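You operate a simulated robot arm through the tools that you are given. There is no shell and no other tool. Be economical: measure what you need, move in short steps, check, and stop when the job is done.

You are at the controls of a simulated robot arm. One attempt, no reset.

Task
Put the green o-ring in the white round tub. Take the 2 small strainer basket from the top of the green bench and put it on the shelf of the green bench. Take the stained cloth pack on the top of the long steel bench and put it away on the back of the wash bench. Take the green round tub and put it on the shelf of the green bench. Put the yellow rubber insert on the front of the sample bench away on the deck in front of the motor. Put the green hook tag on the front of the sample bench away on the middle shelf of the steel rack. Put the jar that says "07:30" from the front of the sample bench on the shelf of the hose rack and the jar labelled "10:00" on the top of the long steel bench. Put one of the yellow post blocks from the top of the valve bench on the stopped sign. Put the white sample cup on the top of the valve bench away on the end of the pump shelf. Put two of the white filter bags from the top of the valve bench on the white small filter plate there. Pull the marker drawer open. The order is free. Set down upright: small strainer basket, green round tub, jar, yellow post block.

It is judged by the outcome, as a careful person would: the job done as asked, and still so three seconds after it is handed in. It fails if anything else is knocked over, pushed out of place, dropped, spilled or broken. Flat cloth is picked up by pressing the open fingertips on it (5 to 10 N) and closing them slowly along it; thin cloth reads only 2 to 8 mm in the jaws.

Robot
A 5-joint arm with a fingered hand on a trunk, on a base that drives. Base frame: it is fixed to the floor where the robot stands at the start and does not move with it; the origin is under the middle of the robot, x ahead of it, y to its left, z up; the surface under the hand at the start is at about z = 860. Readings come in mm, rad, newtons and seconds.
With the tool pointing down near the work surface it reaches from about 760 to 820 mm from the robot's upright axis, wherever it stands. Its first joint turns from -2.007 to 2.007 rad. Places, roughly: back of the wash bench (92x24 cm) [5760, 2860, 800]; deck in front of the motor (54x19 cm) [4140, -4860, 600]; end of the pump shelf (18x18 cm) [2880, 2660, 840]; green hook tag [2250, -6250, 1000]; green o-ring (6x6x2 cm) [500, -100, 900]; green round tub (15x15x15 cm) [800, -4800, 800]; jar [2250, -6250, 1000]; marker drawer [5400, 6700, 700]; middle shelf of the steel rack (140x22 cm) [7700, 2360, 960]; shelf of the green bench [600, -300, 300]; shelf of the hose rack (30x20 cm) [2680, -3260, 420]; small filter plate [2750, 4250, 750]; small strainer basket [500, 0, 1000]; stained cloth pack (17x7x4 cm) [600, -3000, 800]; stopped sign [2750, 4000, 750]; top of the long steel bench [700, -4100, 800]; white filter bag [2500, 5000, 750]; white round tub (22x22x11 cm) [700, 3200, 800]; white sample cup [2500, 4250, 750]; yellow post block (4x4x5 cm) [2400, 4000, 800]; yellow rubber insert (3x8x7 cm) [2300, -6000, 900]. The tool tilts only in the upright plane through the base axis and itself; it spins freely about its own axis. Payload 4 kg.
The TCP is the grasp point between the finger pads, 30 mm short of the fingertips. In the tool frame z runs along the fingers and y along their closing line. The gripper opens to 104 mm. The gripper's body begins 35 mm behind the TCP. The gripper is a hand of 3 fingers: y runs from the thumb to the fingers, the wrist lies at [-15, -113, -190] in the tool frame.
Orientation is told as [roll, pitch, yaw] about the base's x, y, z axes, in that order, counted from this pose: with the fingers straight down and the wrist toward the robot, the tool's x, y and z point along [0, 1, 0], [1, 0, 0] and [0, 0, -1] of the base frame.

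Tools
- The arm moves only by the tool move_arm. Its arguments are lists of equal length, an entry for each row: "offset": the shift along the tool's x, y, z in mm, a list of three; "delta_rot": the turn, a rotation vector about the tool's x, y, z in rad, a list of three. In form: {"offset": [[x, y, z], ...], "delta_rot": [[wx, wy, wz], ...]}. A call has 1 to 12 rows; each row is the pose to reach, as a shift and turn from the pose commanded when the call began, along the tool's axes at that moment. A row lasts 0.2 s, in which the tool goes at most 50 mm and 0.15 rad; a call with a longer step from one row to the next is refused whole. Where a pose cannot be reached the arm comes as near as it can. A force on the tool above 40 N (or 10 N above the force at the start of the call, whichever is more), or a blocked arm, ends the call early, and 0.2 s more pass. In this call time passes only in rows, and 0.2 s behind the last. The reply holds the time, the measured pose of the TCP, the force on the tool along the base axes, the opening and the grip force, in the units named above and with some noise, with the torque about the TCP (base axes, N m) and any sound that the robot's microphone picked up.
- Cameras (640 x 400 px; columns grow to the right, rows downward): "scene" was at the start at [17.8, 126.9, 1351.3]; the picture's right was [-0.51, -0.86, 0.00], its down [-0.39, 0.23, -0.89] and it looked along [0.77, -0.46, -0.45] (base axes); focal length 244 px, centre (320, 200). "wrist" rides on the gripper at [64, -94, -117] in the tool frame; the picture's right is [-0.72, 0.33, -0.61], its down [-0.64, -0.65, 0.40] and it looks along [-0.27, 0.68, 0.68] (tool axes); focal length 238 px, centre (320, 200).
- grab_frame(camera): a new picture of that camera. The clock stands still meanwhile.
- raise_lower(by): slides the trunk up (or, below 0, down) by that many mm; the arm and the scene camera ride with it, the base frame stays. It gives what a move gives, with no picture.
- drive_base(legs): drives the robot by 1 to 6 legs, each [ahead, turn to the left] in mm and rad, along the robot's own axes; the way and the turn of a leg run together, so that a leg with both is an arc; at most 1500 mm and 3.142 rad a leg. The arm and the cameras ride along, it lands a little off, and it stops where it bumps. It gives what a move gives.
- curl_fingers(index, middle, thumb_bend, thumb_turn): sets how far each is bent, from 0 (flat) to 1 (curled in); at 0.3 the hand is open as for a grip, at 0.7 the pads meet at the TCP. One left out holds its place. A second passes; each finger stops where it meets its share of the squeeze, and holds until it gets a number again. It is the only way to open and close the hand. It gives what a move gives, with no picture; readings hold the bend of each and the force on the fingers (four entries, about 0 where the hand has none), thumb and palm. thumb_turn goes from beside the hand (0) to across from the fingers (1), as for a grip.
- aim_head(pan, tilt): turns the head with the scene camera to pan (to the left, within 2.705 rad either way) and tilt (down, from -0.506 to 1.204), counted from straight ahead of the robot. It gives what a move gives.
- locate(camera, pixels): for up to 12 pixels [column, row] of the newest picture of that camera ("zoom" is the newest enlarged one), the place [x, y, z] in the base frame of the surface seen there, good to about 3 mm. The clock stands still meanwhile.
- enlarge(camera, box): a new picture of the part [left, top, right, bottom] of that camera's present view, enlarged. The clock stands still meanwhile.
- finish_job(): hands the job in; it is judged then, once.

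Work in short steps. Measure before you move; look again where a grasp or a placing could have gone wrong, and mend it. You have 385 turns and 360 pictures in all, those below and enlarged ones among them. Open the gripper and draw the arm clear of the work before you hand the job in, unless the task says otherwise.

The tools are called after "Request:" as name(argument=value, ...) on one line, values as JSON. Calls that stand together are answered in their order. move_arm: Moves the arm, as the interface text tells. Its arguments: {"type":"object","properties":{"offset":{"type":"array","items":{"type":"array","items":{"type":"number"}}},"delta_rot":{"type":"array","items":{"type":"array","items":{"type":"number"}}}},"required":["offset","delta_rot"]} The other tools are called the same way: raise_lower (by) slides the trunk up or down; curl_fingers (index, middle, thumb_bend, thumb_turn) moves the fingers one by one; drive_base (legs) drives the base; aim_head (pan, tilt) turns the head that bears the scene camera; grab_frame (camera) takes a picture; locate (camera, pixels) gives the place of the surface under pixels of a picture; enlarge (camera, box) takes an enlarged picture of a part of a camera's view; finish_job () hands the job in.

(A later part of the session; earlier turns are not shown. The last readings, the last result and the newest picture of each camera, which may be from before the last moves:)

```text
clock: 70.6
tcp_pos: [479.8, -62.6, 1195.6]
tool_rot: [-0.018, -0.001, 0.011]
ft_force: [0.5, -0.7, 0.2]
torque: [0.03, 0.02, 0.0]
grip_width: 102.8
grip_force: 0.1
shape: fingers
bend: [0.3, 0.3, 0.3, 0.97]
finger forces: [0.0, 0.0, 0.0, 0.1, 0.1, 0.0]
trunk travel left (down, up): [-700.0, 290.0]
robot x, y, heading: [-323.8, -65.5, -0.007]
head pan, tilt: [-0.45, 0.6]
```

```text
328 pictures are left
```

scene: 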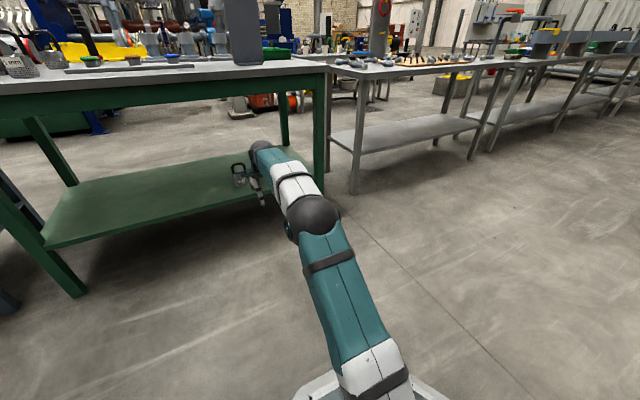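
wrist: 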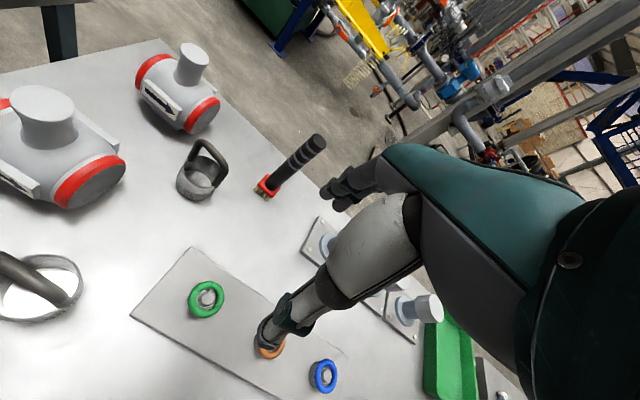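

Nearly above it already. I'll enlarge the ring and measure it and the brush.

Request:
enlarge(camera="wrist", box=[160, 260, 260, 335])

Request:
locate(camera="wrist", pixels=[[192, 303], [221, 293], [203, 285], [209, 313], [207, 298], [180, 310], [266, 184], [316, 140], [200, 184], [240, 250], [330, 248]])

```text
5.33 times, centred on (210, 298) of wrist
```

zoom: 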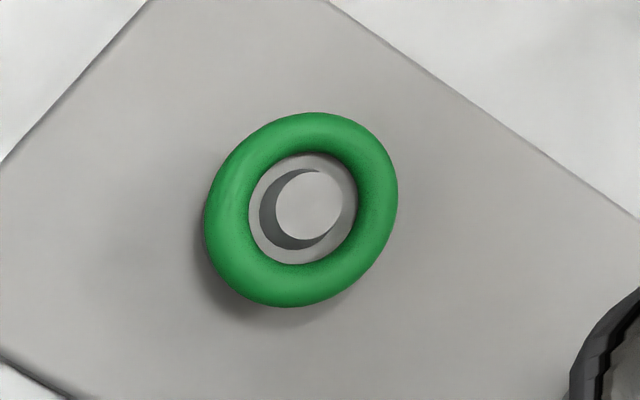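

```text
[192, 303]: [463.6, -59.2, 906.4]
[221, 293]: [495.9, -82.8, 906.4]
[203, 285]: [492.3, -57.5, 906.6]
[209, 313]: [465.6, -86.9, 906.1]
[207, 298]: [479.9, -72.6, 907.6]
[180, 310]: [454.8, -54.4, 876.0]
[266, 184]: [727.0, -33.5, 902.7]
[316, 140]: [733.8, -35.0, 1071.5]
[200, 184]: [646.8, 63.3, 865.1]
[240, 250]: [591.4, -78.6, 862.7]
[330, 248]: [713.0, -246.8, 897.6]
```

The ring centre is (480,-72,900) and the plate is at 876. I'll shift 9 mm in -y, lower to z about 914 and close.

Request:
move_arm(offset=[[-9, 0, 0]], delta_rot=[[0, 0, 0]])

Request:
raise_lower(by=-280)

Request:
grab_frame(camera="wrist")

```text
clock: 71.0
tcp_pos: [480.4, -70.2, 1196.1]
tool_rot: [-0.022, 0.0, 0.007]
ft_force: [0.6, 0.1, -0.2]
torque: [-0.02, -0.06, 0.02]
grip_width: 103.0
grip_force: 0.0
shape: fingers
bend: [0.3, 0.3, 0.3, 0.97]
finger forces: [0.0, 0.0, 0.0, 0.0, 0.0, 0.1]
trunk travel left (down, up): [-700.0, 290.0]
robot x, y, heading: [-320.4, -70.0, -0.007]
head pan, tilt: [-0.45, 0.6]
```

```text
clock: 73.8
tcp_pos: [480.0, -69.8, 916.6]
tool_rot: [-0.022, -0.001, 0.008]
ft_force: [-0.3, -0.9, 0.0]
torque: [-0.03, 0.01, 0.03]
grip_width: 103.0
grip_force: 0.1
shape: fingers
bend: [0.3, 0.3, 0.3, 0.97]
finger forces: [0.0, 0.0, 0.1, 0.0, 0.0, 0.1]
trunk travel left (down, up): [-420.0, 570.0]
robot x, y, heading: [-321.1, -64.8, -0.006]
head pan, tilt: [-0.45, 0.6]
```

```text
326 pictures are left
```

wrist: 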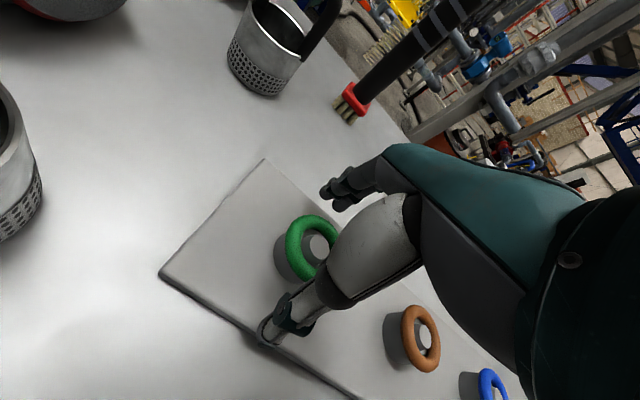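

The ring lies between thumb and fingers. Closing.

Request:
curl_fingers(index=0.7, middle=0.7, thumb_bend=0.7)

Request:
enlarge(camera="wrist", box=[230, 170, 390, 290])

```text
clock: 74.8
tcp_pos: [480.3, -69.6, 916.0]
tool_rot: [-0.022, -0.001, 0.009]
ft_force: [8.1, -0.3, 1.6]
torque: [-0.03, -0.2, 0.08]
grip_width: 38.5
grip_force: 15.8
shape: fingers
bend: [0.54, 0.59, 0.58, 0.97]
finger forces: [9.4, 8.6, 0.1, 0.0, 13.5, 0.0]
trunk travel left (down, up): [-420.0, 570.0]
robot x, y, heading: [-323.6, -67.8, -0.008]
head pan, tilt: [-0.45, 0.6]
```

```text
3.33 times, centred on (310, 230) of wrist
```

zoom: 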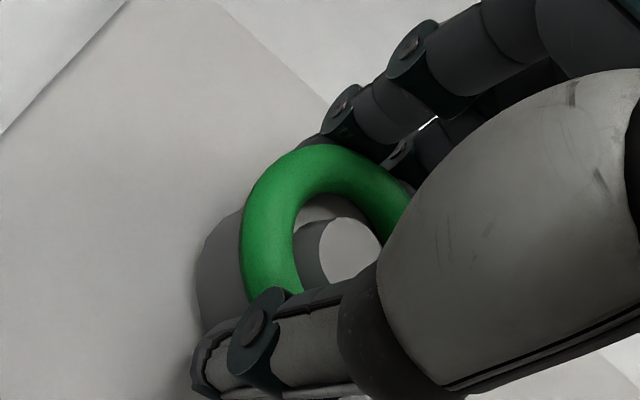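

Something is held (38.5 mm, 16 N), with an 8 N side force from the post. I'll lift 10 mm and check whether the ring comes along.

Request:
raise_lower(by=12)

Request:
enlarge(camera="wrist", box=[230, 170, 390, 290])

```text
clock: 75.4
tcp_pos: [480.5, -69.6, 929.5]
tool_rot: [-0.023, -0.001, 0.009]
ft_force: [2.1, -0.9, 2.4]
torque: [-0.05, -0.13, 0.01]
grip_width: 38.5
grip_force: 16.3
shape: fingers
bend: [0.54, 0.61, 0.59, 0.96]
finger forces: [8.3, 8.3, 0.0, 0.0, 15.6, 0.0]
trunk travel left (down, up): [-432.0, 558.0]
robot x, y, heading: [-326.8, -69.3, -0.002]
head pan, tilt: [-0.45, 0.6]
```

```text
3.33 times, centred on (310, 230) of wrist
```

zoom: 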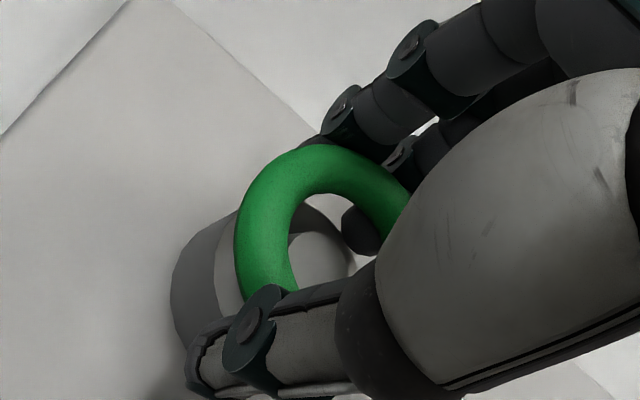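

The ring is coming up with the hand. Lifting it well clear.

Request:
raise_lower(by=200)

Request:
grab_frame(camera="wrist")

Request:
aim_head(pan=1.45, tilt=0.25)

Request:
grab_frame(camera="scene")

```text
clock: 77.6
tcp_pos: [480.4, -70.1, 1127.4]
tool_rot: [-0.023, 0.0, 0.007]
ft_force: [-0.3, 0.3, -0.4]
torque: [-0.01, -0.01, 0.03]
grip_width: 38.7
grip_force: 15.0
shape: fingers
bend: [0.54, 0.61, 0.59, 0.96]
finger forces: [7.7, 5.3, 0.0, 0.0, 16.5, 0.1]
trunk travel left (down, up): [-632.0, 358.0]
robot x, y, heading: [-325.3, -64.0, -0.003]
head pan, tilt: [-0.45, 0.6]
```

```text
323 pictures are left
```

wrist: 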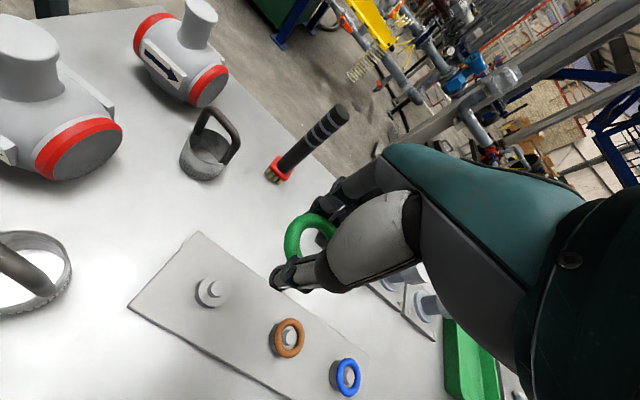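

```text
clock: 79.4
tcp_pos: [480.1, -70.3, 1128.8]
tool_rot: [-0.022, -0.001, 0.007]
ft_force: [0.6, 0.6, -0.4]
torque: [0.04, -0.02, 0.01]
grip_width: 38.6
grip_force: 15.1
shape: fingers
bend: [0.54, 0.61, 0.59, 0.96]
finger forces: [7.8, 5.4, 0.1, 0.1, 16.5, 0.0]
trunk travel left (down, up): [-632.0, 358.0]
robot x, y, heading: [-323.5, -67.6, -0.008]
head pan, tilt: [1.45, 0.25]
```

```text
322 pictures are left
```

scene: 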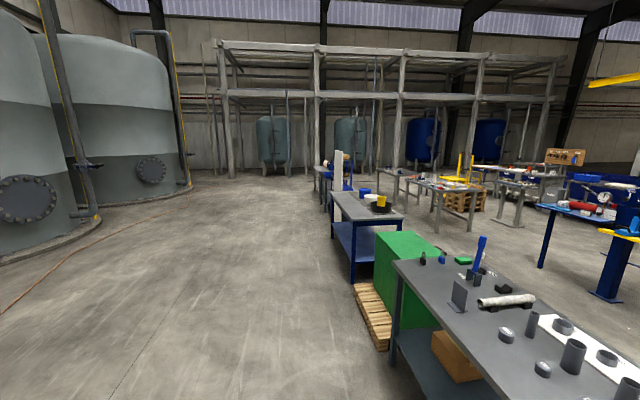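

The ring is held firmly. I'll look at the bench near (700,3200) and the corridor.

Request:
enlarge(camera="scene", box=[300, 150, 460, 250])

Request:
locate(camera="scene", pixels=[[385, 349], [357, 290], [352, 280], [335, 195], [380, 207], [365, 192], [322, 180], [382, 198]])

```text
4.00 times, centred on (380, 200) of scene
```

zoom: 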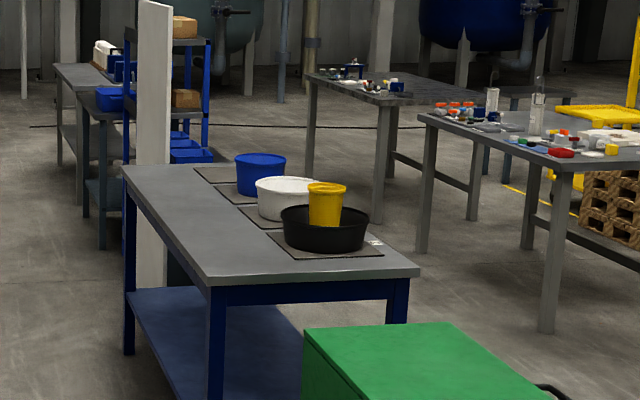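

```text
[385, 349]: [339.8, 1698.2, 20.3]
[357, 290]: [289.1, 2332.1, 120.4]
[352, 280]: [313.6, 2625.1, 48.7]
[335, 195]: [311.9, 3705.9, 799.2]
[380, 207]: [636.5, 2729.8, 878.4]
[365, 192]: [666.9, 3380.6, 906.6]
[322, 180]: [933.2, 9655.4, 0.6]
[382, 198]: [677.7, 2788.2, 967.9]
```

The route is clear, but a tall white panel stands near (310,3700), so I'll make the final turn the long way round. First raise the trunk 150 mm.

Request:
raise_lower(by=150)

Request:
drive_base(legs=[[0, 1.507], [1055, 0], [1055, 0], [1040, 0], [0, 2.39], [0, 2.39]])

Request:
aim_head(pan=-0.1, tilt=0.6)

Request:
grab_frame(camera="scene")

Request:
grab_frame(camera="wrist")

```text
clock: 81.2
tcp_pos: [479.4, -70.2, 1277.0]
tool_rot: [-0.022, 0.0, 0.007]
ft_force: [-0.6, 0.5, -0.8]
torque: [-0.01, 0.0, -0.04]
grip_width: 38.4
grip_force: 15.4
shape: fingers
bend: [0.54, 0.61, 0.59, 0.96]
finger forces: [7.8, 5.5, 0.0, 0.0, 16.4, 0.0]
trunk travel left (down, up): [-782.0, 208.0]
robot x, y, heading: [-324.7, -69.3, -0.005]
head pan, tilt: [1.45, 0.25]
```

```text
clock: 111.5
tcp_pos: [755.5, 3047.8, 1278.6]
tool_rot: [-0.024, 0.0, -0.009]
ft_force: [-0.1, 0.8, 0.8]
torque: [0.0, 0.02, 0.04]
grip_width: 35.4
grip_force: 12.2
shape: fingers
bend: [0.56, 0.63, 0.59, 0.96]
finger forces: [6.8, 4.1, 0.0, 0.0, 13.1, 0.0]
trunk travel left (down, up): [-782.0, 208.0]
robot x, y, heading: [-48.4, 3063.0, -0.021]
head pan, tilt: [1.45, 0.25]
```

```text
clock: 113.2
tcp_pos: [755.9, 3049.6, 1276.8]
tool_rot: [-0.023, 0.0, -0.009]
ft_force: [0.2, 0.2, 0.8]
torque: [0.01, -0.01, 0.03]
grip_width: 35.7
grip_force: 11.6
shape: fingers
bend: [0.56, 0.63, 0.59, 0.96]
finger forces: [6.8, 4.1, 0.0, 0.0, 13.1, 0.0]
trunk travel left (down, up): [-782.0, 208.0]
robot x, y, heading: [-47.1, 3063.6, -0.023]
head pan, tilt: [-0.099, 0.6]
```

```text
320 pictures are left
```

scene: 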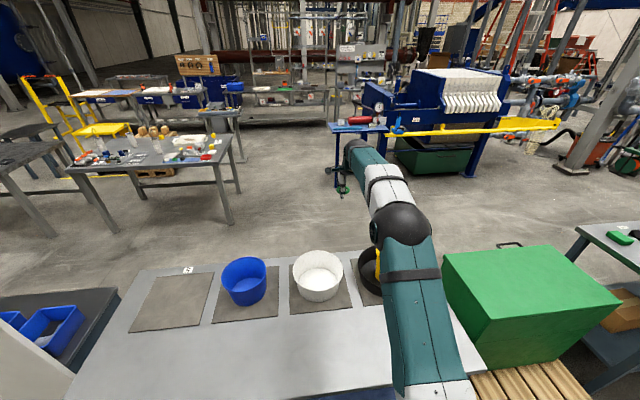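

```text
319 pictures are left
```

wrist: 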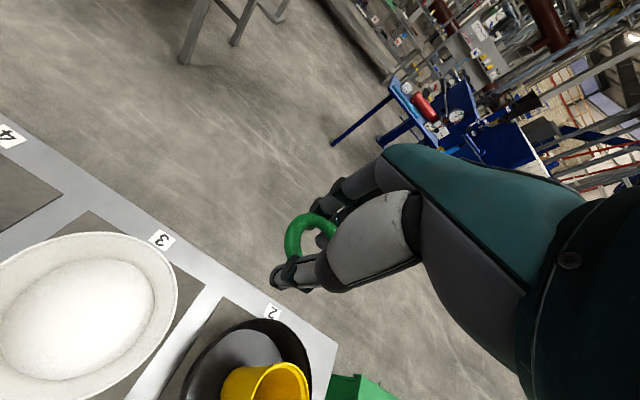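

I'm at (-47,3063). Locating the white tub's rim and bottom.

Request:
locate(camera="scene", pixels=[[293, 266], [342, 268], [318, 251], [318, 280], [318, 300], [366, 275], [205, 330]])

```text
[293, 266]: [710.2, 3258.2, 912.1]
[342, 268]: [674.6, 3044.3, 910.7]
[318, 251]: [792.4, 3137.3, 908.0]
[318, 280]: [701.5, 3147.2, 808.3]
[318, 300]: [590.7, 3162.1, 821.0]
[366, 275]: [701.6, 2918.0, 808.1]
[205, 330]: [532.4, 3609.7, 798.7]
```

The white tub centre is about (697,3151), rim 912, floor 808. I'll back up 50 mm and turn 0.13 rad left to put the ring over it.

Request:
drive_base(legs=[[-52, 0], [0, 0.128]])

Request:
grab_frame(camera="wrist")

```text
clock: 114.7
tcp_pos: [701.1, 3152.5, 1278.7]
tool_rot: [-0.024, 0.0, 0.12]
ft_force: [-1.0, 0.3, -0.3]
torque: [0.0, -0.03, -0.03]
grip_width: 35.3
grip_force: 11.8
shape: fingers
bend: [0.56, 0.63, 0.59, 0.96]
finger forces: [6.8, 4.2, 0.0, 0.0, 13.0, 0.0]
trunk travel left (down, up): [-782.0, 208.0]
robot x, y, heading: [-99.6, 3063.0, 0.11]
head pan, tilt: [-0.099, 0.6]
```

```text
318 pictures are left
```

wrist: 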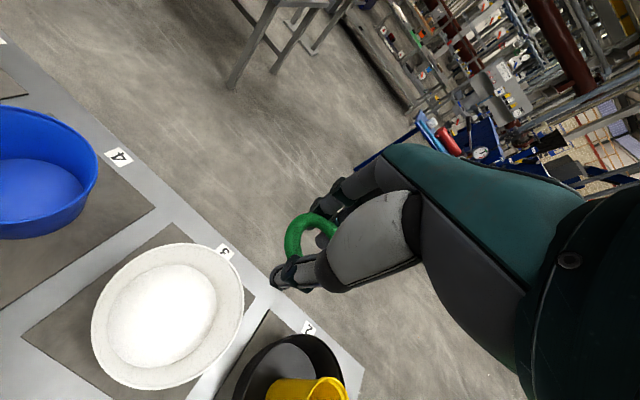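

The TCP is at (701,3152), over the tub. Lowering in two steps.

Request:
raise_lower(by=-330)

Request:
grab_frame(camera="wrist")

Request:
raise_lower(by=-95)

Request:
grab_frame(camera="wrist")

```text
clock: 118.0
tcp_pos: [699.7, 3152.3, 948.0]
tool_rot: [-0.024, 0.0, 0.121]
ft_force: [0.4, -0.9, -0.3]
torque: [0.02, -0.01, 0.01]
grip_width: 35.5
grip_force: 11.9
shape: fingers
bend: [0.56, 0.63, 0.59, 0.96]
finger forces: [6.8, 4.3, 0.1, 0.0, 13.1, 0.1]
trunk travel left (down, up): [-452.0, 538.0]
robot x, y, heading: [-98.8, 3062.5, 0.107]
head pan, tilt: [-0.099, 0.6]
```

```text
317 pictures are left
```

wrist: 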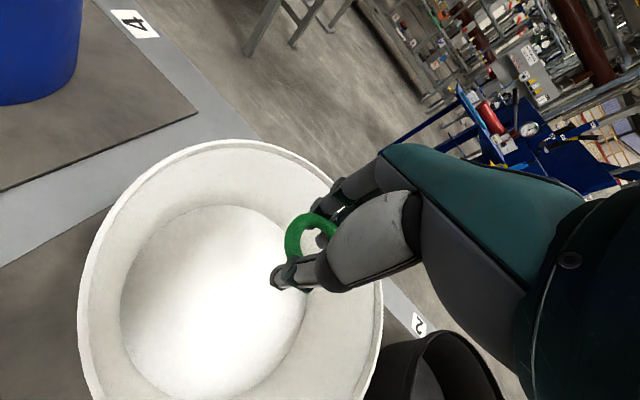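

```text
clock: 119.2
tcp_pos: [701.2, 3153.1, 853.2]
tool_rot: [-0.024, 0.0, 0.119]
ft_force: [0.4, -0.4, -0.7]
torque: [0.02, 0.01, 0.01]
grip_width: 35.3
grip_force: 12.0
shape: fingers
bend: [0.56, 0.63, 0.59, 0.96]
finger forces: [6.9, 4.2, 0.1, 0.0, 13.1, 0.1]
trunk travel left (down, up): [-357.0, 633.0]
robot x, y, heading: [-98.3, 3064.1, 0.11]
head pan, tilt: [-0.099, 0.6]
```

```text
316 pictures are left
```

wrist: 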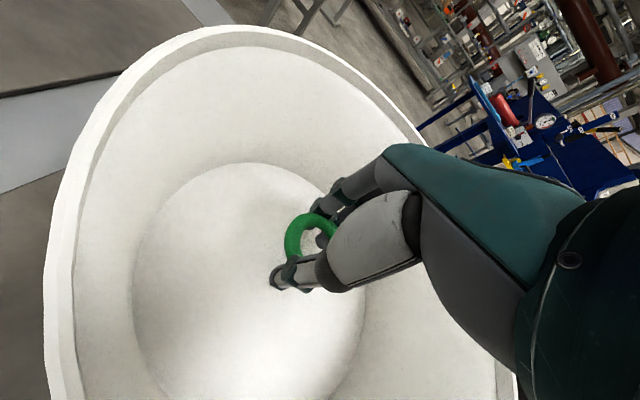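

The ring is inside the tub, just above the floor. I'll lower 8 mm more and open slightly to release it.

Request:
raise_lower(by=-8)

Request:
curl_fingers(index=0.42, middle=0.42, thumb_bend=0.42)

Request:
raise_lower(by=300)

Request:
grab_frame(camera="wrist")

```text
clock: 119.8
tcp_pos: [701.1, 3152.2, 845.2]
tool_rot: [-0.023, 0.0, 0.121]
ft_force: [0.1, -0.6, 0.7]
torque: [0.0, 0.01, -0.01]
grip_width: 35.6
grip_force: 12.6
shape: fingers
bend: [0.56, 0.63, 0.59, 0.96]
finger forces: [6.9, 5.2, 0.0, 0.0, 13.3, 0.1]
trunk travel left (down, up): [-349.0, 641.0]
robot x, y, heading: [-96.4, 3065.3, 0.102]
head pan, tilt: [-0.099, 0.6]
```

```text
clock: 120.8
tcp_pos: [701.1, 3151.7, 844.9]
tool_rot: [-0.024, -0.003, 0.12]
ft_force: [0.5, 0.3, 0.1]
torque: [0.0, -0.07, 0.04]
grip_width: 72.3
grip_force: 0.6
shape: fingers
bend: [0.42, 0.42, 0.42, 0.97]
finger forces: [0.0, 1.1, 0.0, 0.0, 0.0, 0.1]
trunk travel left (down, up): [-349.0, 641.0]
robot x, y, heading: [-96.3, 3065.9, 0.108]
head pan, tilt: [-0.099, 0.6]
```

```text
clock: 123.8
tcp_pos: [701.7, 3151.9, 1144.9]
tool_rot: [-0.021, 0.0, 0.12]
ft_force: [0.4, 0.6, 0.5]
torque: [0.01, 0.0, 0.02]
grip_width: 72.5
grip_force: 0.0
shape: fingers
bend: [0.42, 0.42, 0.42, 0.97]
finger forces: [0.1, 0.0, 0.0, 0.0, 0.0, 0.0]
trunk travel left (down, up): [-649.0, 341.0]
robot x, y, heading: [-98.6, 3063.0, 0.104]
head pan, tilt: [-0.099, 0.6]
```

```text
315 pictures are left
```

wrist: 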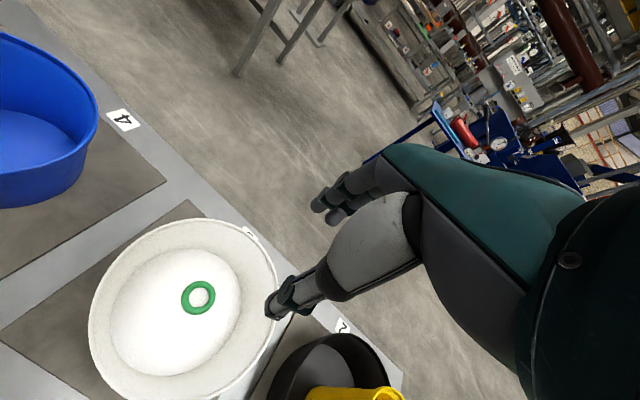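

The green o-ring lies in the white tub. Next comes the valve bench around (2500,4250); I'll look at it.

Request:
aim_head(pan=0.3, tilt=0.35)

Request:
grab_frame(camera="scene")

Request:
enlarge(camera="scene", box=[120, 60, 376, 220])

```text
clock: 124.7
tcp_pos: [701.4, 3152.2, 1144.7]
tool_rot: [-0.023, 0.001, 0.122]
ft_force: [-0.7, 0.3, 0.0]
torque: [0.01, -0.02, 0.02]
grip_width: 72.5
grip_force: 0.2
shape: fingers
bend: [0.42, 0.42, 0.42, 0.97]
finger forces: [0.0, 0.0, 0.1, 0.0, 0.0, 0.1]
trunk travel left (down, up): [-649.0, 341.0]
robot x, y, heading: [-96.9, 3062.1, 0.108]
head pan, tilt: [0.3, 0.351]
```

```text
314 pictures are left
```

scene: 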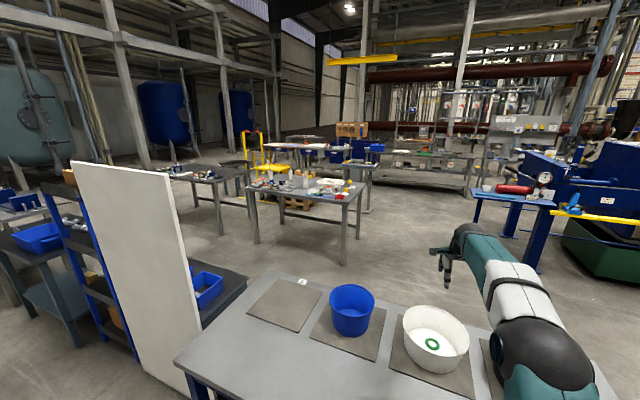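

```text
2.50 times, centred on (248, 140) of scene
```

zoom: 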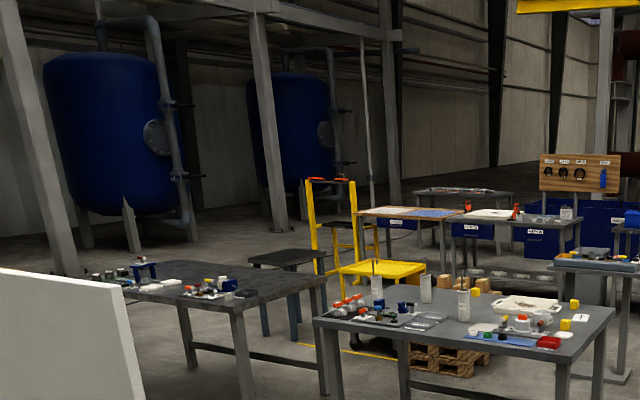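

Locating the bench corners and nearby obstacles.

Request:
locate(camera="zoom", pixels=[[314, 322], [570, 355], [612, 312], [450, 290], [345, 308], [500, 305], [565, 325], [545, 345], [240, 305], [600, 375], [555, 262], [400, 215]])

Request:
locate(camera="scene", pixels=[[247, 280], [170, 220], [515, 200], [475, 190], [500, 260], [260, 230], [345, 250], [165, 300]])

```text
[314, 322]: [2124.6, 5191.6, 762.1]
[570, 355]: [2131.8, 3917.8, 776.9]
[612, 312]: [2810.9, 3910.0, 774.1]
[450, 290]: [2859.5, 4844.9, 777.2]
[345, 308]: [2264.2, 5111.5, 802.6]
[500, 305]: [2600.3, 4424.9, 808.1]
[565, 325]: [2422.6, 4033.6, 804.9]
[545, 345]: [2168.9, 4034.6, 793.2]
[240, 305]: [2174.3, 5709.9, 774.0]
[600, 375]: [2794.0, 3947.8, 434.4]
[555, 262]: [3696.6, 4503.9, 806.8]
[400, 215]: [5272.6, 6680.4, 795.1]
```

```text
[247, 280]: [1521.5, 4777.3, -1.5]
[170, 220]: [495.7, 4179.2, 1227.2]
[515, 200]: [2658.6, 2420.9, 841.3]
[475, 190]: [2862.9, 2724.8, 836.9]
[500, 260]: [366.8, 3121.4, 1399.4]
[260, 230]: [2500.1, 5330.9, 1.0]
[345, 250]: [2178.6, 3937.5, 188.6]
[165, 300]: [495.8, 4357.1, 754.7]
```

The valve bench spans x 2125–2860, y 3910–5190. I need a gap through the bench row, so I'll raise the head and look north.

Request:
raise_lower(by=340)

Request:
aim_head(pan=1.1, tilt=0.45)

Request:
grab_frame(camera="scene")

Request:
aim_head(pan=-1.1, tilt=0.45)

Request:
grab_frame(camera="scene")

```text
clock: 128.0
tcp_pos: [701.1, 3151.4, 1485.9]
tool_rot: [-0.023, -0.001, 0.12]
ft_force: [-0.9, 0.7, -0.1]
torque: [-0.01, 0.02, -0.01]
grip_width: 72.5
grip_force: 0.0
shape: fingers
bend: [0.42, 0.42, 0.42, 0.97]
finger forces: [0.0, 0.0, 0.0, 0.1, 0.0, 0.1]
trunk travel left (down, up): [-989.0, 1.0]
robot x, y, heading: [-99.2, 3064.7, 0.107]
head pan, tilt: [0.3, 0.351]
```

```text
clock: 129.1
tcp_pos: [700.1, 3151.9, 1484.8]
tool_rot: [-0.022, 0.0, 0.121]
ft_force: [0.4, 0.6, -0.3]
torque: [-0.02, 0.01, 0.0]
grip_width: 72.1
grip_force: 0.0
shape: fingers
bend: [0.42, 0.42, 0.42, 0.97]
finger forces: [0.0, 0.1, 0.1, 0.1, 0.0, 0.0]
trunk travel left (down, up): [-989.0, 1.0]
robot x, y, heading: [-100.9, 3061.9, 0.106]
head pan, tilt: [1.1, 0.45]
```

```text
312 pictures are left
```

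scene: 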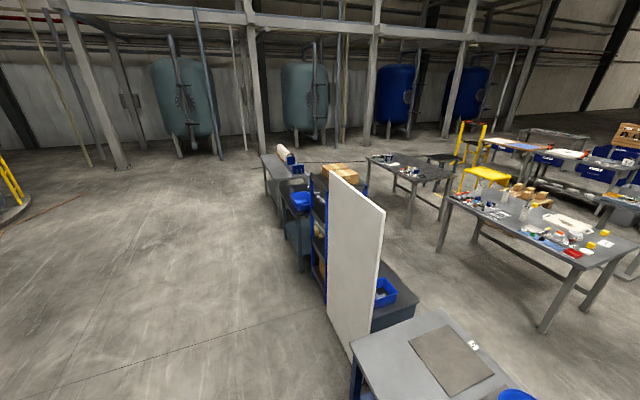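

```text
clock: 131.2
tcp_pos: [702.0, 3152.5, 1485.4]
tool_rot: [-0.021, 0.001, 0.12]
ft_force: [0.8, 0.2, 0.6]
torque: [0.02, 0.06, 0.0]
grip_width: 72.4
grip_force: 0.1
shape: fingers
bend: [0.42, 0.42, 0.42, 0.97]
finger forces: [0.0, 0.0, 0.0, 0.0, 0.0, 0.0]
trunk travel left (down, up): [-989.0, 1.0]
robot x, y, heading: [-99.2, 3061.3, 0.11]
head pan, tilt: [-1.1, 0.45]
```

```text
311 pictures are left
```

scene: 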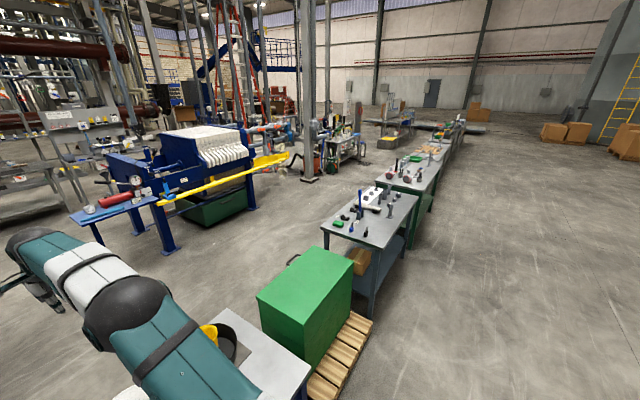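

Locating the north end of the row and the free aisle points.

Request:
aim_head(pan=1.1, tilt=0.45)

Request:
grab_frame(camera="scene")

Request:
locate(camera="scene", pixels=[[262, 156], [297, 160], [283, 150], [268, 195], [420, 300], [410, 225], [437, 248], [368, 160], [390, 215], [455, 160], [300, 268]])

```text
clock: 133.3
tcp_pos: [701.3, 3152.5, 1484.2]
tool_rot: [-0.021, 0.0, 0.12]
ft_force: [-0.9, -0.5, -0.4]
torque: [0.0, -0.03, 0.0]
grip_width: 72.4
grip_force: 0.2
shape: fingers
bend: [0.42, 0.42, 0.42, 0.97]
finger forces: [0.1, 0.0, 0.1, 0.1, 0.0, 0.0]
trunk travel left (down, up): [-989.0, 1.0]
robot x, y, heading: [-98.3, 3063.5, 0.109]
head pan, tilt: [1.1, 0.45]
```

```text
310 pictures are left
```

scene: 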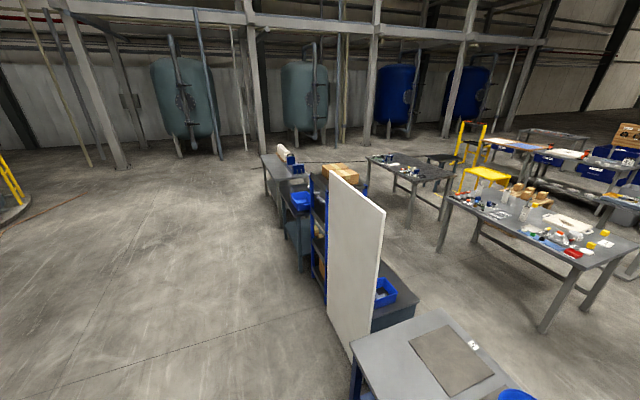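

```text
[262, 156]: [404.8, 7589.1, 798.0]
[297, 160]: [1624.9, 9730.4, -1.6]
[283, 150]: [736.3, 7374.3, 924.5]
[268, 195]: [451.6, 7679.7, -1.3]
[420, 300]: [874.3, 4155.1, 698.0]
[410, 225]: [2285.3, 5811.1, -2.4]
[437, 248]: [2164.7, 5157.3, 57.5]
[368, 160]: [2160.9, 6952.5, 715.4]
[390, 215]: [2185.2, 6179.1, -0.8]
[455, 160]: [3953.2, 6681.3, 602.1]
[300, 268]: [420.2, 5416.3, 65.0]
```

The row ends at y≈7700. I'll take the north route: up to y≈8150, across to x≈1550, then down the aisle beside the valve bench.

Request:
drive_base(legs=[[0, 1.461], [1500, 0], [1500, 0], [1500, 0], [590, 0], [0, -1.571]])

Request:
aim_head(pan=-0.2, tilt=0.45)

Request:
grab_frame(camera="scene")

```text
clock: 164.8
tcp_pos: [696.5, 8118.0, 1484.5]
tool_rot: [-0.023, 0.0, 0.034]
ft_force: [-0.5, -0.7, 0.1]
torque: [0.0, -0.02, 0.0]
grip_width: 72.3
grip_force: 0.1
shape: fingers
bend: [0.42, 0.42, 0.42, 0.97]
finger forces: [0.0, 0.1, 0.1, 0.1, 0.1, 0.0]
trunk travel left (down, up): [-989.0, 1.0]
robot x, y, heading: [-107.2, 8098.1, 0.024]
head pan, tilt: [1.1, 0.45]
```

```text
clock: 166.3
tcp_pos: [696.2, 8117.6, 1485.1]
tool_rot: [-0.024, -0.002, 0.035]
ft_force: [0.3, -0.4, 1.7]
torque: [0.01, -0.03, -0.01]
grip_width: 72.4
grip_force: 0.1
shape: fingers
bend: [0.42, 0.42, 0.42, 0.97]
finger forces: [0.0, 0.1, 0.0, 0.0, 0.0, 0.0]
trunk travel left (down, up): [-989.0, 1.0]
robot x, y, heading: [-109.4, 8099.0, 0.021]
head pan, tilt: [-0.201, 0.45]
```

```text
309 pictures are left
```

scene: 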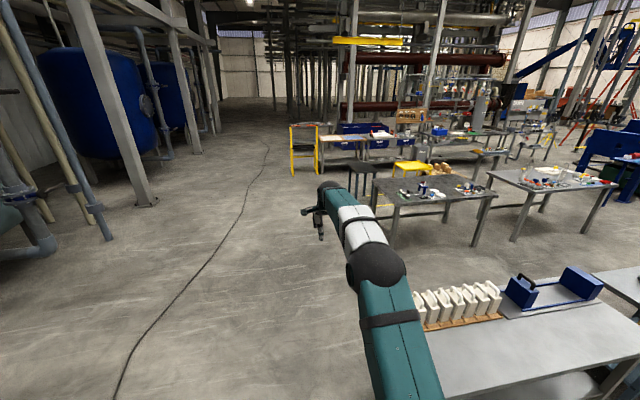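

The way is clear. Driving to x≈1560, then south down the aisle to y≈4600.

Request:
drive_base(legs=[[1500, 0], [165, 0], [0, -1.595], [1500, 0], [1500, 0], [550, 0]])

Request:
aim_head(pan=1.4, tilt=0.6)

Request:
grab_frame(camera="scene")

Request:
enlarge(camera="scene", box=[100, 100, 540, 375])

```text
clock: 195.5
tcp_pos: [1586.2, 3807.0, 1484.1]
tool_rot: [-0.024, 0.0, -1.567]
ft_force: [1.2, -0.2, 0.0]
torque: [-0.01, 0.07, 0.01]
grip_width: 72.4
grip_force: 0.0
shape: fingers
bend: [0.42, 0.42, 0.42, 0.97]
finger forces: [0.1, 0.0, 0.1, 0.0, 0.1, 0.0]
trunk travel left (down, up): [-989.0, 1.0]
robot x, y, heading: [1591.2, 4609.6, -1.581]
head pan, tilt: [-0.201, 0.45]
```

```text
clock: 197.2
tcp_pos: [1586.7, 3806.8, 1484.7]
tool_rot: [-0.023, 0.0, -1.568]
ft_force: [-0.1, -0.1, 0.6]
torque: [0.01, -0.01, -0.01]
grip_width: 72.2
grip_force: 0.0
shape: fingers
bend: [0.42, 0.42, 0.42, 0.97]
finger forces: [0.0, 0.1, 0.0, 0.0, 0.0, 0.0]
trunk travel left (down, up): [-989.0, 1.0]
robot x, y, heading: [1593.3, 4612.8, -1.582]
head pan, tilt: [1.4, 0.6]
```

```text
308 pictures are left
```

scene: 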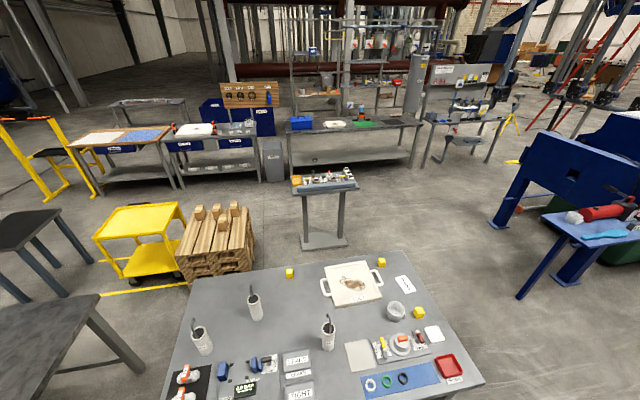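

```text
1.45 times, centred on (320, 238) of scene
```

zoom: 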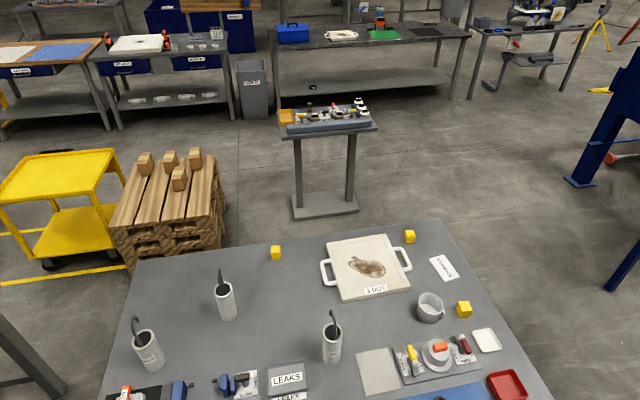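

Enlarging the bench and locating the objects.

Request:
locate(camera="scene", pixels=[[290, 272], [382, 262], [419, 312], [405, 283], [352, 285], [396, 310], [434, 333], [255, 305], [202, 340], [328, 335], [371, 357], [450, 365]])

Request:
enlarge(camera="scene", box=[310, 240, 470, 340])

Request:
enlarge(camera="scene", box=[170, 270, 362, 390])

```text
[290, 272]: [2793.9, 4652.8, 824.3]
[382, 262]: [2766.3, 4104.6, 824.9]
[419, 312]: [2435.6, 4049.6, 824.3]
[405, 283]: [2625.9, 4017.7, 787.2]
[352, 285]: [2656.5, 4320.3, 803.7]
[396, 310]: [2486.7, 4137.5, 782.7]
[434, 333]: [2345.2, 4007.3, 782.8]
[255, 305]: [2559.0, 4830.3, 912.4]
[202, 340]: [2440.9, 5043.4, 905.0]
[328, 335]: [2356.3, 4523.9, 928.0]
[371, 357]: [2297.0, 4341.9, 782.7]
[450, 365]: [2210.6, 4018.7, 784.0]
```

```text
4.00 times, centred on (390, 290) of scene
```

zoom: 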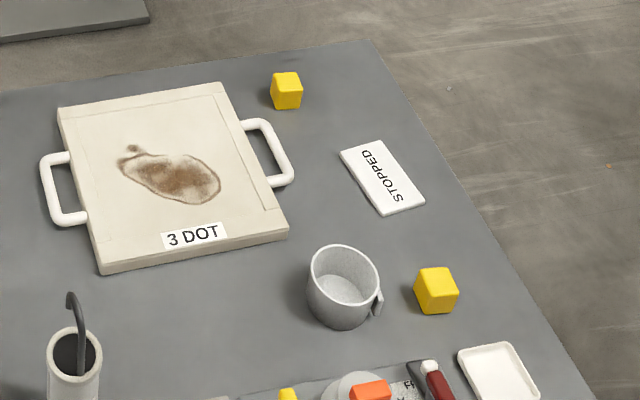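

```text
3.33 times, centred on (266, 330) of scene
```

zoom: 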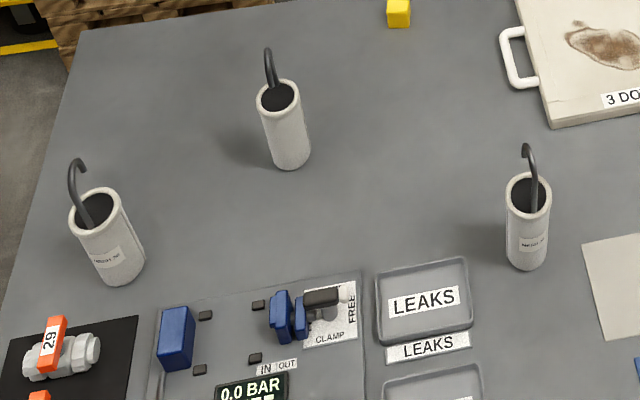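

The three white filter bags are cylinders with hook handles, and the "3 DOT" plate with handles is the small filter plate. I'll measure the bags, hooks and plate.

Request:
locate(camera="zoom", pixels=[[527, 268], [525, 147], [508, 195], [551, 195], [528, 212], [268, 52], [278, 112], [258, 100], [78, 162], [100, 228], [533, 160], [528, 245]])

Request:
locate(camera="scene", pixels=[[338, 307], [325, 268], [364, 262], [379, 296], [350, 275], [398, 280], [392, 275], [414, 291], [400, 278]])

```text
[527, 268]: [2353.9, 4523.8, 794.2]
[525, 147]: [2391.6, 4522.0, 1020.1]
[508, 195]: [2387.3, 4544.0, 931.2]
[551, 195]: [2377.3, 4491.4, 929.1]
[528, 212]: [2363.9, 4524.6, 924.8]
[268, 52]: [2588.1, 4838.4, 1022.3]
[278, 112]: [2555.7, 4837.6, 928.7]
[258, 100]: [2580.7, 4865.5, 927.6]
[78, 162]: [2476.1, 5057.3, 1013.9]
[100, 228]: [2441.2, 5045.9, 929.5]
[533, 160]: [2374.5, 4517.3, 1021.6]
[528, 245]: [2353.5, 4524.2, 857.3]
```

```text
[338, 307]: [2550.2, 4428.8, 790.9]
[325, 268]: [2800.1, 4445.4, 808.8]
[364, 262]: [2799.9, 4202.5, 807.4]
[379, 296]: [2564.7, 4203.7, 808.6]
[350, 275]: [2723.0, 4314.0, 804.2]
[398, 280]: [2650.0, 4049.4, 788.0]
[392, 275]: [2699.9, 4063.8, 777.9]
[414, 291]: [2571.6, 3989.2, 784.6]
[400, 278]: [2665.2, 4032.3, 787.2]
```

Bag bodies are 775–930 high, and the hook stems rise to 1020. I'll pinch a hook stem from above, starting with the near bag at about (2378,4518). Driving square to it.

Request:
drive_base(legs=[[95, 0], [0, 1.581], [-18, 0]])

Request:
raise_lower(by=-270)

Request:
grab_frame(camera="wrist")

Request:
aim_head(pan=0.2, tilt=0.75)

Request:
grab_frame(camera="scene")

```text
clock: 202.5
tcp_pos: [2378.4, 4512.5, 1482.8]
tool_rot: [-0.022, -0.001, 0.006]
ft_force: [-0.2, -0.7, 0.1]
torque: [-0.02, 0.03, -0.04]
grip_width: 72.5
grip_force: 0.0
shape: fingers
bend: [0.42, 0.42, 0.42, 0.97]
finger forces: [0.0, 0.0, 0.1, 0.0, 0.0, 0.0]
trunk travel left (down, up): [-989.0, 1.0]
robot x, y, heading: [1576.2, 4514.6, -0.003]
head pan, tilt: [1.4, 0.6]
```

```text
clock: 205.3
tcp_pos: [2376.4, 4512.6, 1214.6]
tool_rot: [-0.024, -0.001, 0.007]
ft_force: [-1.2, 0.1, -0.3]
torque: [0.02, 0.01, 0.03]
grip_width: 72.5
grip_force: 0.1
shape: fingers
bend: [0.42, 0.42, 0.42, 0.97]
finger forces: [0.0, 0.1, 0.1, 0.0, 0.0, 0.0]
trunk travel left (down, up): [-719.0, 271.0]
robot x, y, heading: [1574.6, 4515.9, -0.004]
head pan, tilt: [1.4, 0.6]
```

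```text
304 pictures are left
```

wrist: 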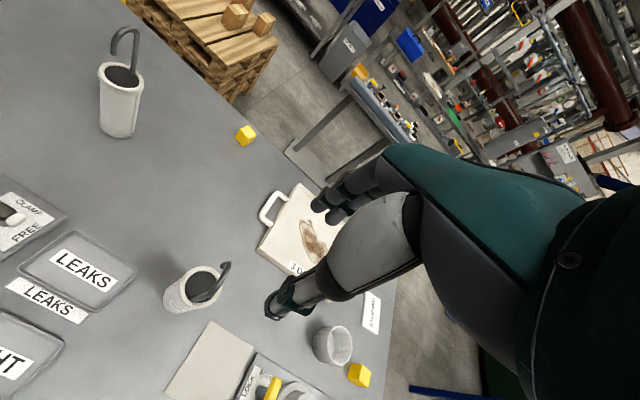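

```text
clock: 206.7
tcp_pos: [2376.0, 4512.1, 1214.7]
tool_rot: [-0.023, 0.001, 0.008]
ft_force: [-1.2, -1.0, -0.4]
torque: [0.0, 0.0, -0.02]
grip_width: 72.6
grip_force: 0.0
shape: fingers
bend: [0.42, 0.42, 0.42, 0.97]
finger forces: [0.0, 0.1, 0.0, 0.1, 0.1, 0.0]
trunk travel left (down, up): [-719.0, 271.0]
robot x, y, heading: [1573.8, 4516.1, -0.001]
head pan, tilt: [0.201, 0.75]
```

```text
303 pictures are left
```

scene: 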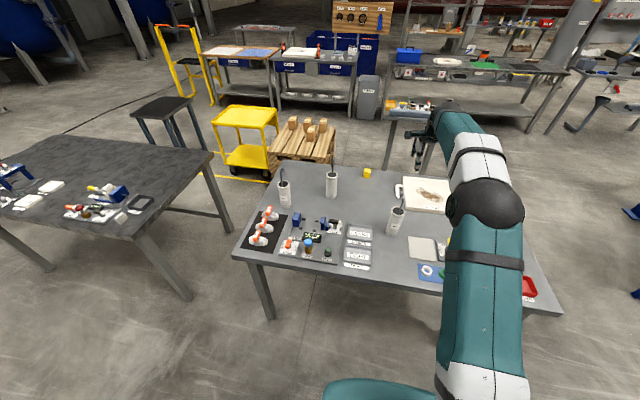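

Enlarging the hook in the wrist view and locating the stem and curl.

Request:
enlarge(camera="wrist", box=[150, 240, 250, 320])

Request:
locate(camera="zoom", pixels=[[270, 285], [350, 300], [430, 240], [465, 190], [490, 140], [500, 180], [165, 200], [380, 370], [270, 330]])

Request:
enlarge(camera="scene", box=[340, 170, 468, 250])

```text
5.00 times, centred on (200, 280) of wrist
```

zoom: 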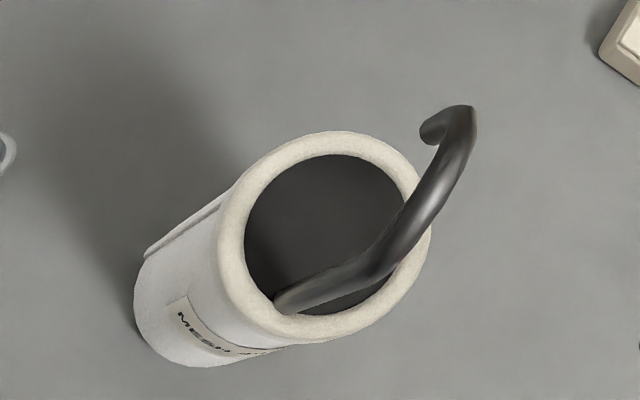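

```text
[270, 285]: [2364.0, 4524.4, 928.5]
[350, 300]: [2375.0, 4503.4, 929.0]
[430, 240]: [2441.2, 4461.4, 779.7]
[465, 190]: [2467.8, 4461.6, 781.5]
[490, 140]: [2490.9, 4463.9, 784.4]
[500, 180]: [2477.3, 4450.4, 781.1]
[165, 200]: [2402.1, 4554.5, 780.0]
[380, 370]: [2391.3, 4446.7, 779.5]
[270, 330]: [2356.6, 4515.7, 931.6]
```

```text
5.00 times, centred on (404, 210) of scene
```

zoom: 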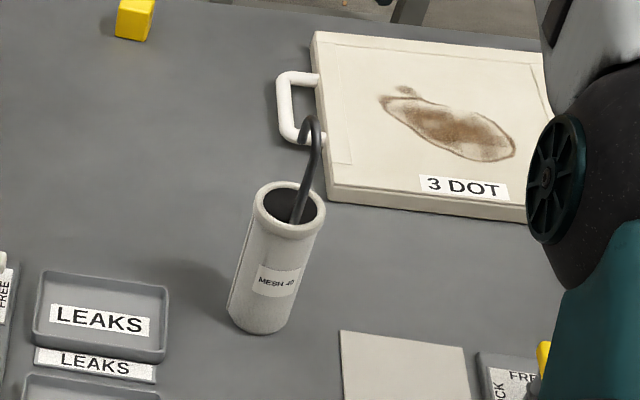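

Request:
locate(camera="zoom", pixels=[[299, 212], [310, 180], [317, 150], [309, 117], [303, 130], [316, 135]])

Request:
locate(camera="wrist", pixels=[[214, 291], [222, 287], [228, 279], [231, 270], [227, 264], [219, 266], [221, 288]])

```text
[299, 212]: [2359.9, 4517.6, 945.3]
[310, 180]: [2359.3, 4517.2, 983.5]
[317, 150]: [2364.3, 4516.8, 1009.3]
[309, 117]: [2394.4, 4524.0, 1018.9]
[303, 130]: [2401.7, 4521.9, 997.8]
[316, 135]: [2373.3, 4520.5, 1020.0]
```

```text
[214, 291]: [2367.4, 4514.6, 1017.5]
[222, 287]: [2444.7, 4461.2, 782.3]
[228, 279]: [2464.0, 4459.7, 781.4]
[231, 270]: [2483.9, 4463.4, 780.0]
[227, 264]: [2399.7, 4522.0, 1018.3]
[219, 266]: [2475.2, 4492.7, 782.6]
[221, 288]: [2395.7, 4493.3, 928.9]
```

The stem stands at (2360,4517) and curls over to (2402,4522,998), all in the x-plane. I'll close along x around the curl with the TCP at (2381,4518,1012).

Request:
curl_fingers(index=0.3, middle=0.3, thumb_bend=0.3)

Request:
move_arm(offset=[[6, 5, 0]], delta_rot=[[0, 0, 0]])

Request:
raise_lower(by=-202)

Request:
grab_frame(camera="wrist")

```text
clock: 207.7
tcp_pos: [2376.8, 4513.4, 1214.7]
tool_rot: [-0.024, 0.001, 0.006]
ft_force: [0.5, 0.1, -0.9]
torque: [-0.01, 0.02, -0.01]
grip_width: 102.6
grip_force: 0.1
shape: fingers
bend: [0.3, 0.3, 0.3, 0.97]
finger forces: [0.0, 0.0, 0.1, 0.0, 0.0, 0.1]
trunk travel left (down, up): [-719.0, 271.0]
robot x, y, heading: [1575.6, 4514.0, -0.002]
head pan, tilt: [0.201, 0.75]
```

```text
clock: 208.1
tcp_pos: [2383.3, 4518.6, 1214.5]
tool_rot: [-0.02, 0.001, 0.01]
ft_force: [0.4, 0.7, -0.9]
torque: [0.03, -0.02, 0.01]
grip_width: 102.8
grip_force: 0.1
shape: fingers
bend: [0.3, 0.3, 0.3, 0.97]
finger forces: [0.0, 0.0, 0.0, 0.1, 0.0, 0.0]
trunk travel left (down, up): [-719.0, 271.0]
robot x, y, heading: [1572.9, 4516.8, -0.003]
head pan, tilt: [0.201, 0.75]
```

```text
clock: 210.2
tcp_pos: [2382.2, 4518.9, 1012.2]
tool_rot: [-0.021, -0.002, 0.01]
ft_force: [-0.4, 0.2, -0.6]
torque: [0.02, -0.02, -0.03]
grip_width: 102.8
grip_force: 0.0
shape: fingers
bend: [0.3, 0.3, 0.3, 0.97]
finger forces: [0.0, 0.1, 0.0, 0.0, 0.0, 0.0]
trunk travel left (down, up): [-517.0, 473.0]
robot x, y, heading: [1573.5, 4515.2, -0.004]
head pan, tilt: [0.201, 0.75]
```

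```text
300 pictures are left
```

wrist: 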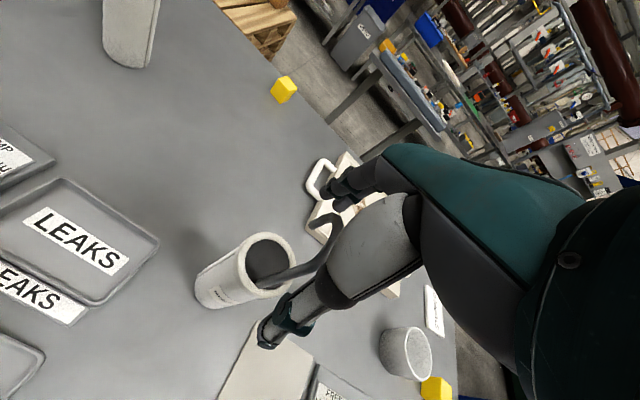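

The hook is between thumb and fingers. Closing.

Request:
curl_fingers(index=0.7, middle=0.7, thumb_bend=0.7)

Request:
enlarge(camera="wrist", box=[190, 180, 390, 320])

```text
clock: 211.2
tcp_pos: [2381.8, 4518.0, 1012.4]
tool_rot: [-0.018, 0.002, 0.009]
ft_force: [1.3, 0.4, 0.4]
torque: [0.0, 0.02, 0.01]
grip_width: 1.7
grip_force: 0.8
shape: fingers
bend: [0.7, 0.7, 0.7, 0.97]
finger forces: [0.1, 0.1, 0.1, 0.0, 0.1, 0.0]
trunk travel left (down, up): [-517.0, 473.0]
robot x, y, heading: [1571.2, 4512.8, -0.006]
head pan, tilt: [0.201, 0.75]
```

```text
2.86 times, centred on (290, 250) of wrist
```

zoom: 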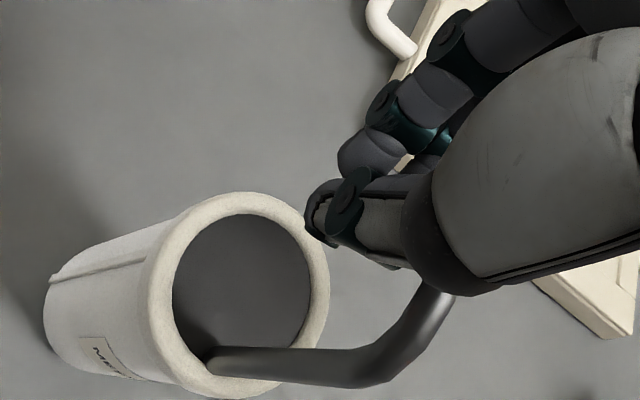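

The fingers closed without catching the hook. Looking from the scene camera.

Request:
aim_head(pan=-0.05, tilt=0.6)

Request:
enlarge(camera="scene", box=[260, 120, 420, 220])

Request:
locate(camera="wrist", pixels=[[265, 265], [300, 290], [310, 300], [327, 292], [330, 285]])

```text
clock: 212.0
tcp_pos: [2381.2, 4518.6, 1012.3]
tool_rot: [-0.019, 0.001, 0.011]
ft_force: [-0.3, 0.5, 0.6]
torque: [0.01, 0.01, 0.01]
grip_width: 1.4
grip_force: 0.5
shape: fingers
bend: [0.7, 0.7, 0.7, 0.97]
finger forces: [0.0, 0.0, 0.0, 0.0, 0.0, 0.0]
trunk travel left (down, up): [-517.0, 473.0]
robot x, y, heading: [1571.1, 4513.2, -0.007]
head pan, tilt: [-0.051, 0.6]
```

```text
4.00 times, centred on (340, 170) of scene
```

zoom: 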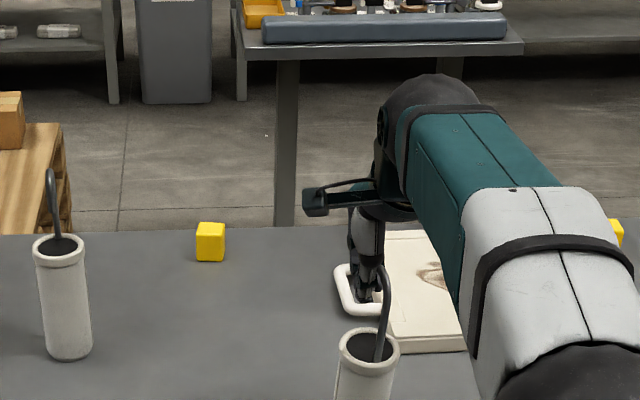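

```text
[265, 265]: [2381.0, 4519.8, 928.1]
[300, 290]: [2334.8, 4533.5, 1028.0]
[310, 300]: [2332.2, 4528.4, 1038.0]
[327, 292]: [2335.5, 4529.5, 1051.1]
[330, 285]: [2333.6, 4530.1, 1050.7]
```

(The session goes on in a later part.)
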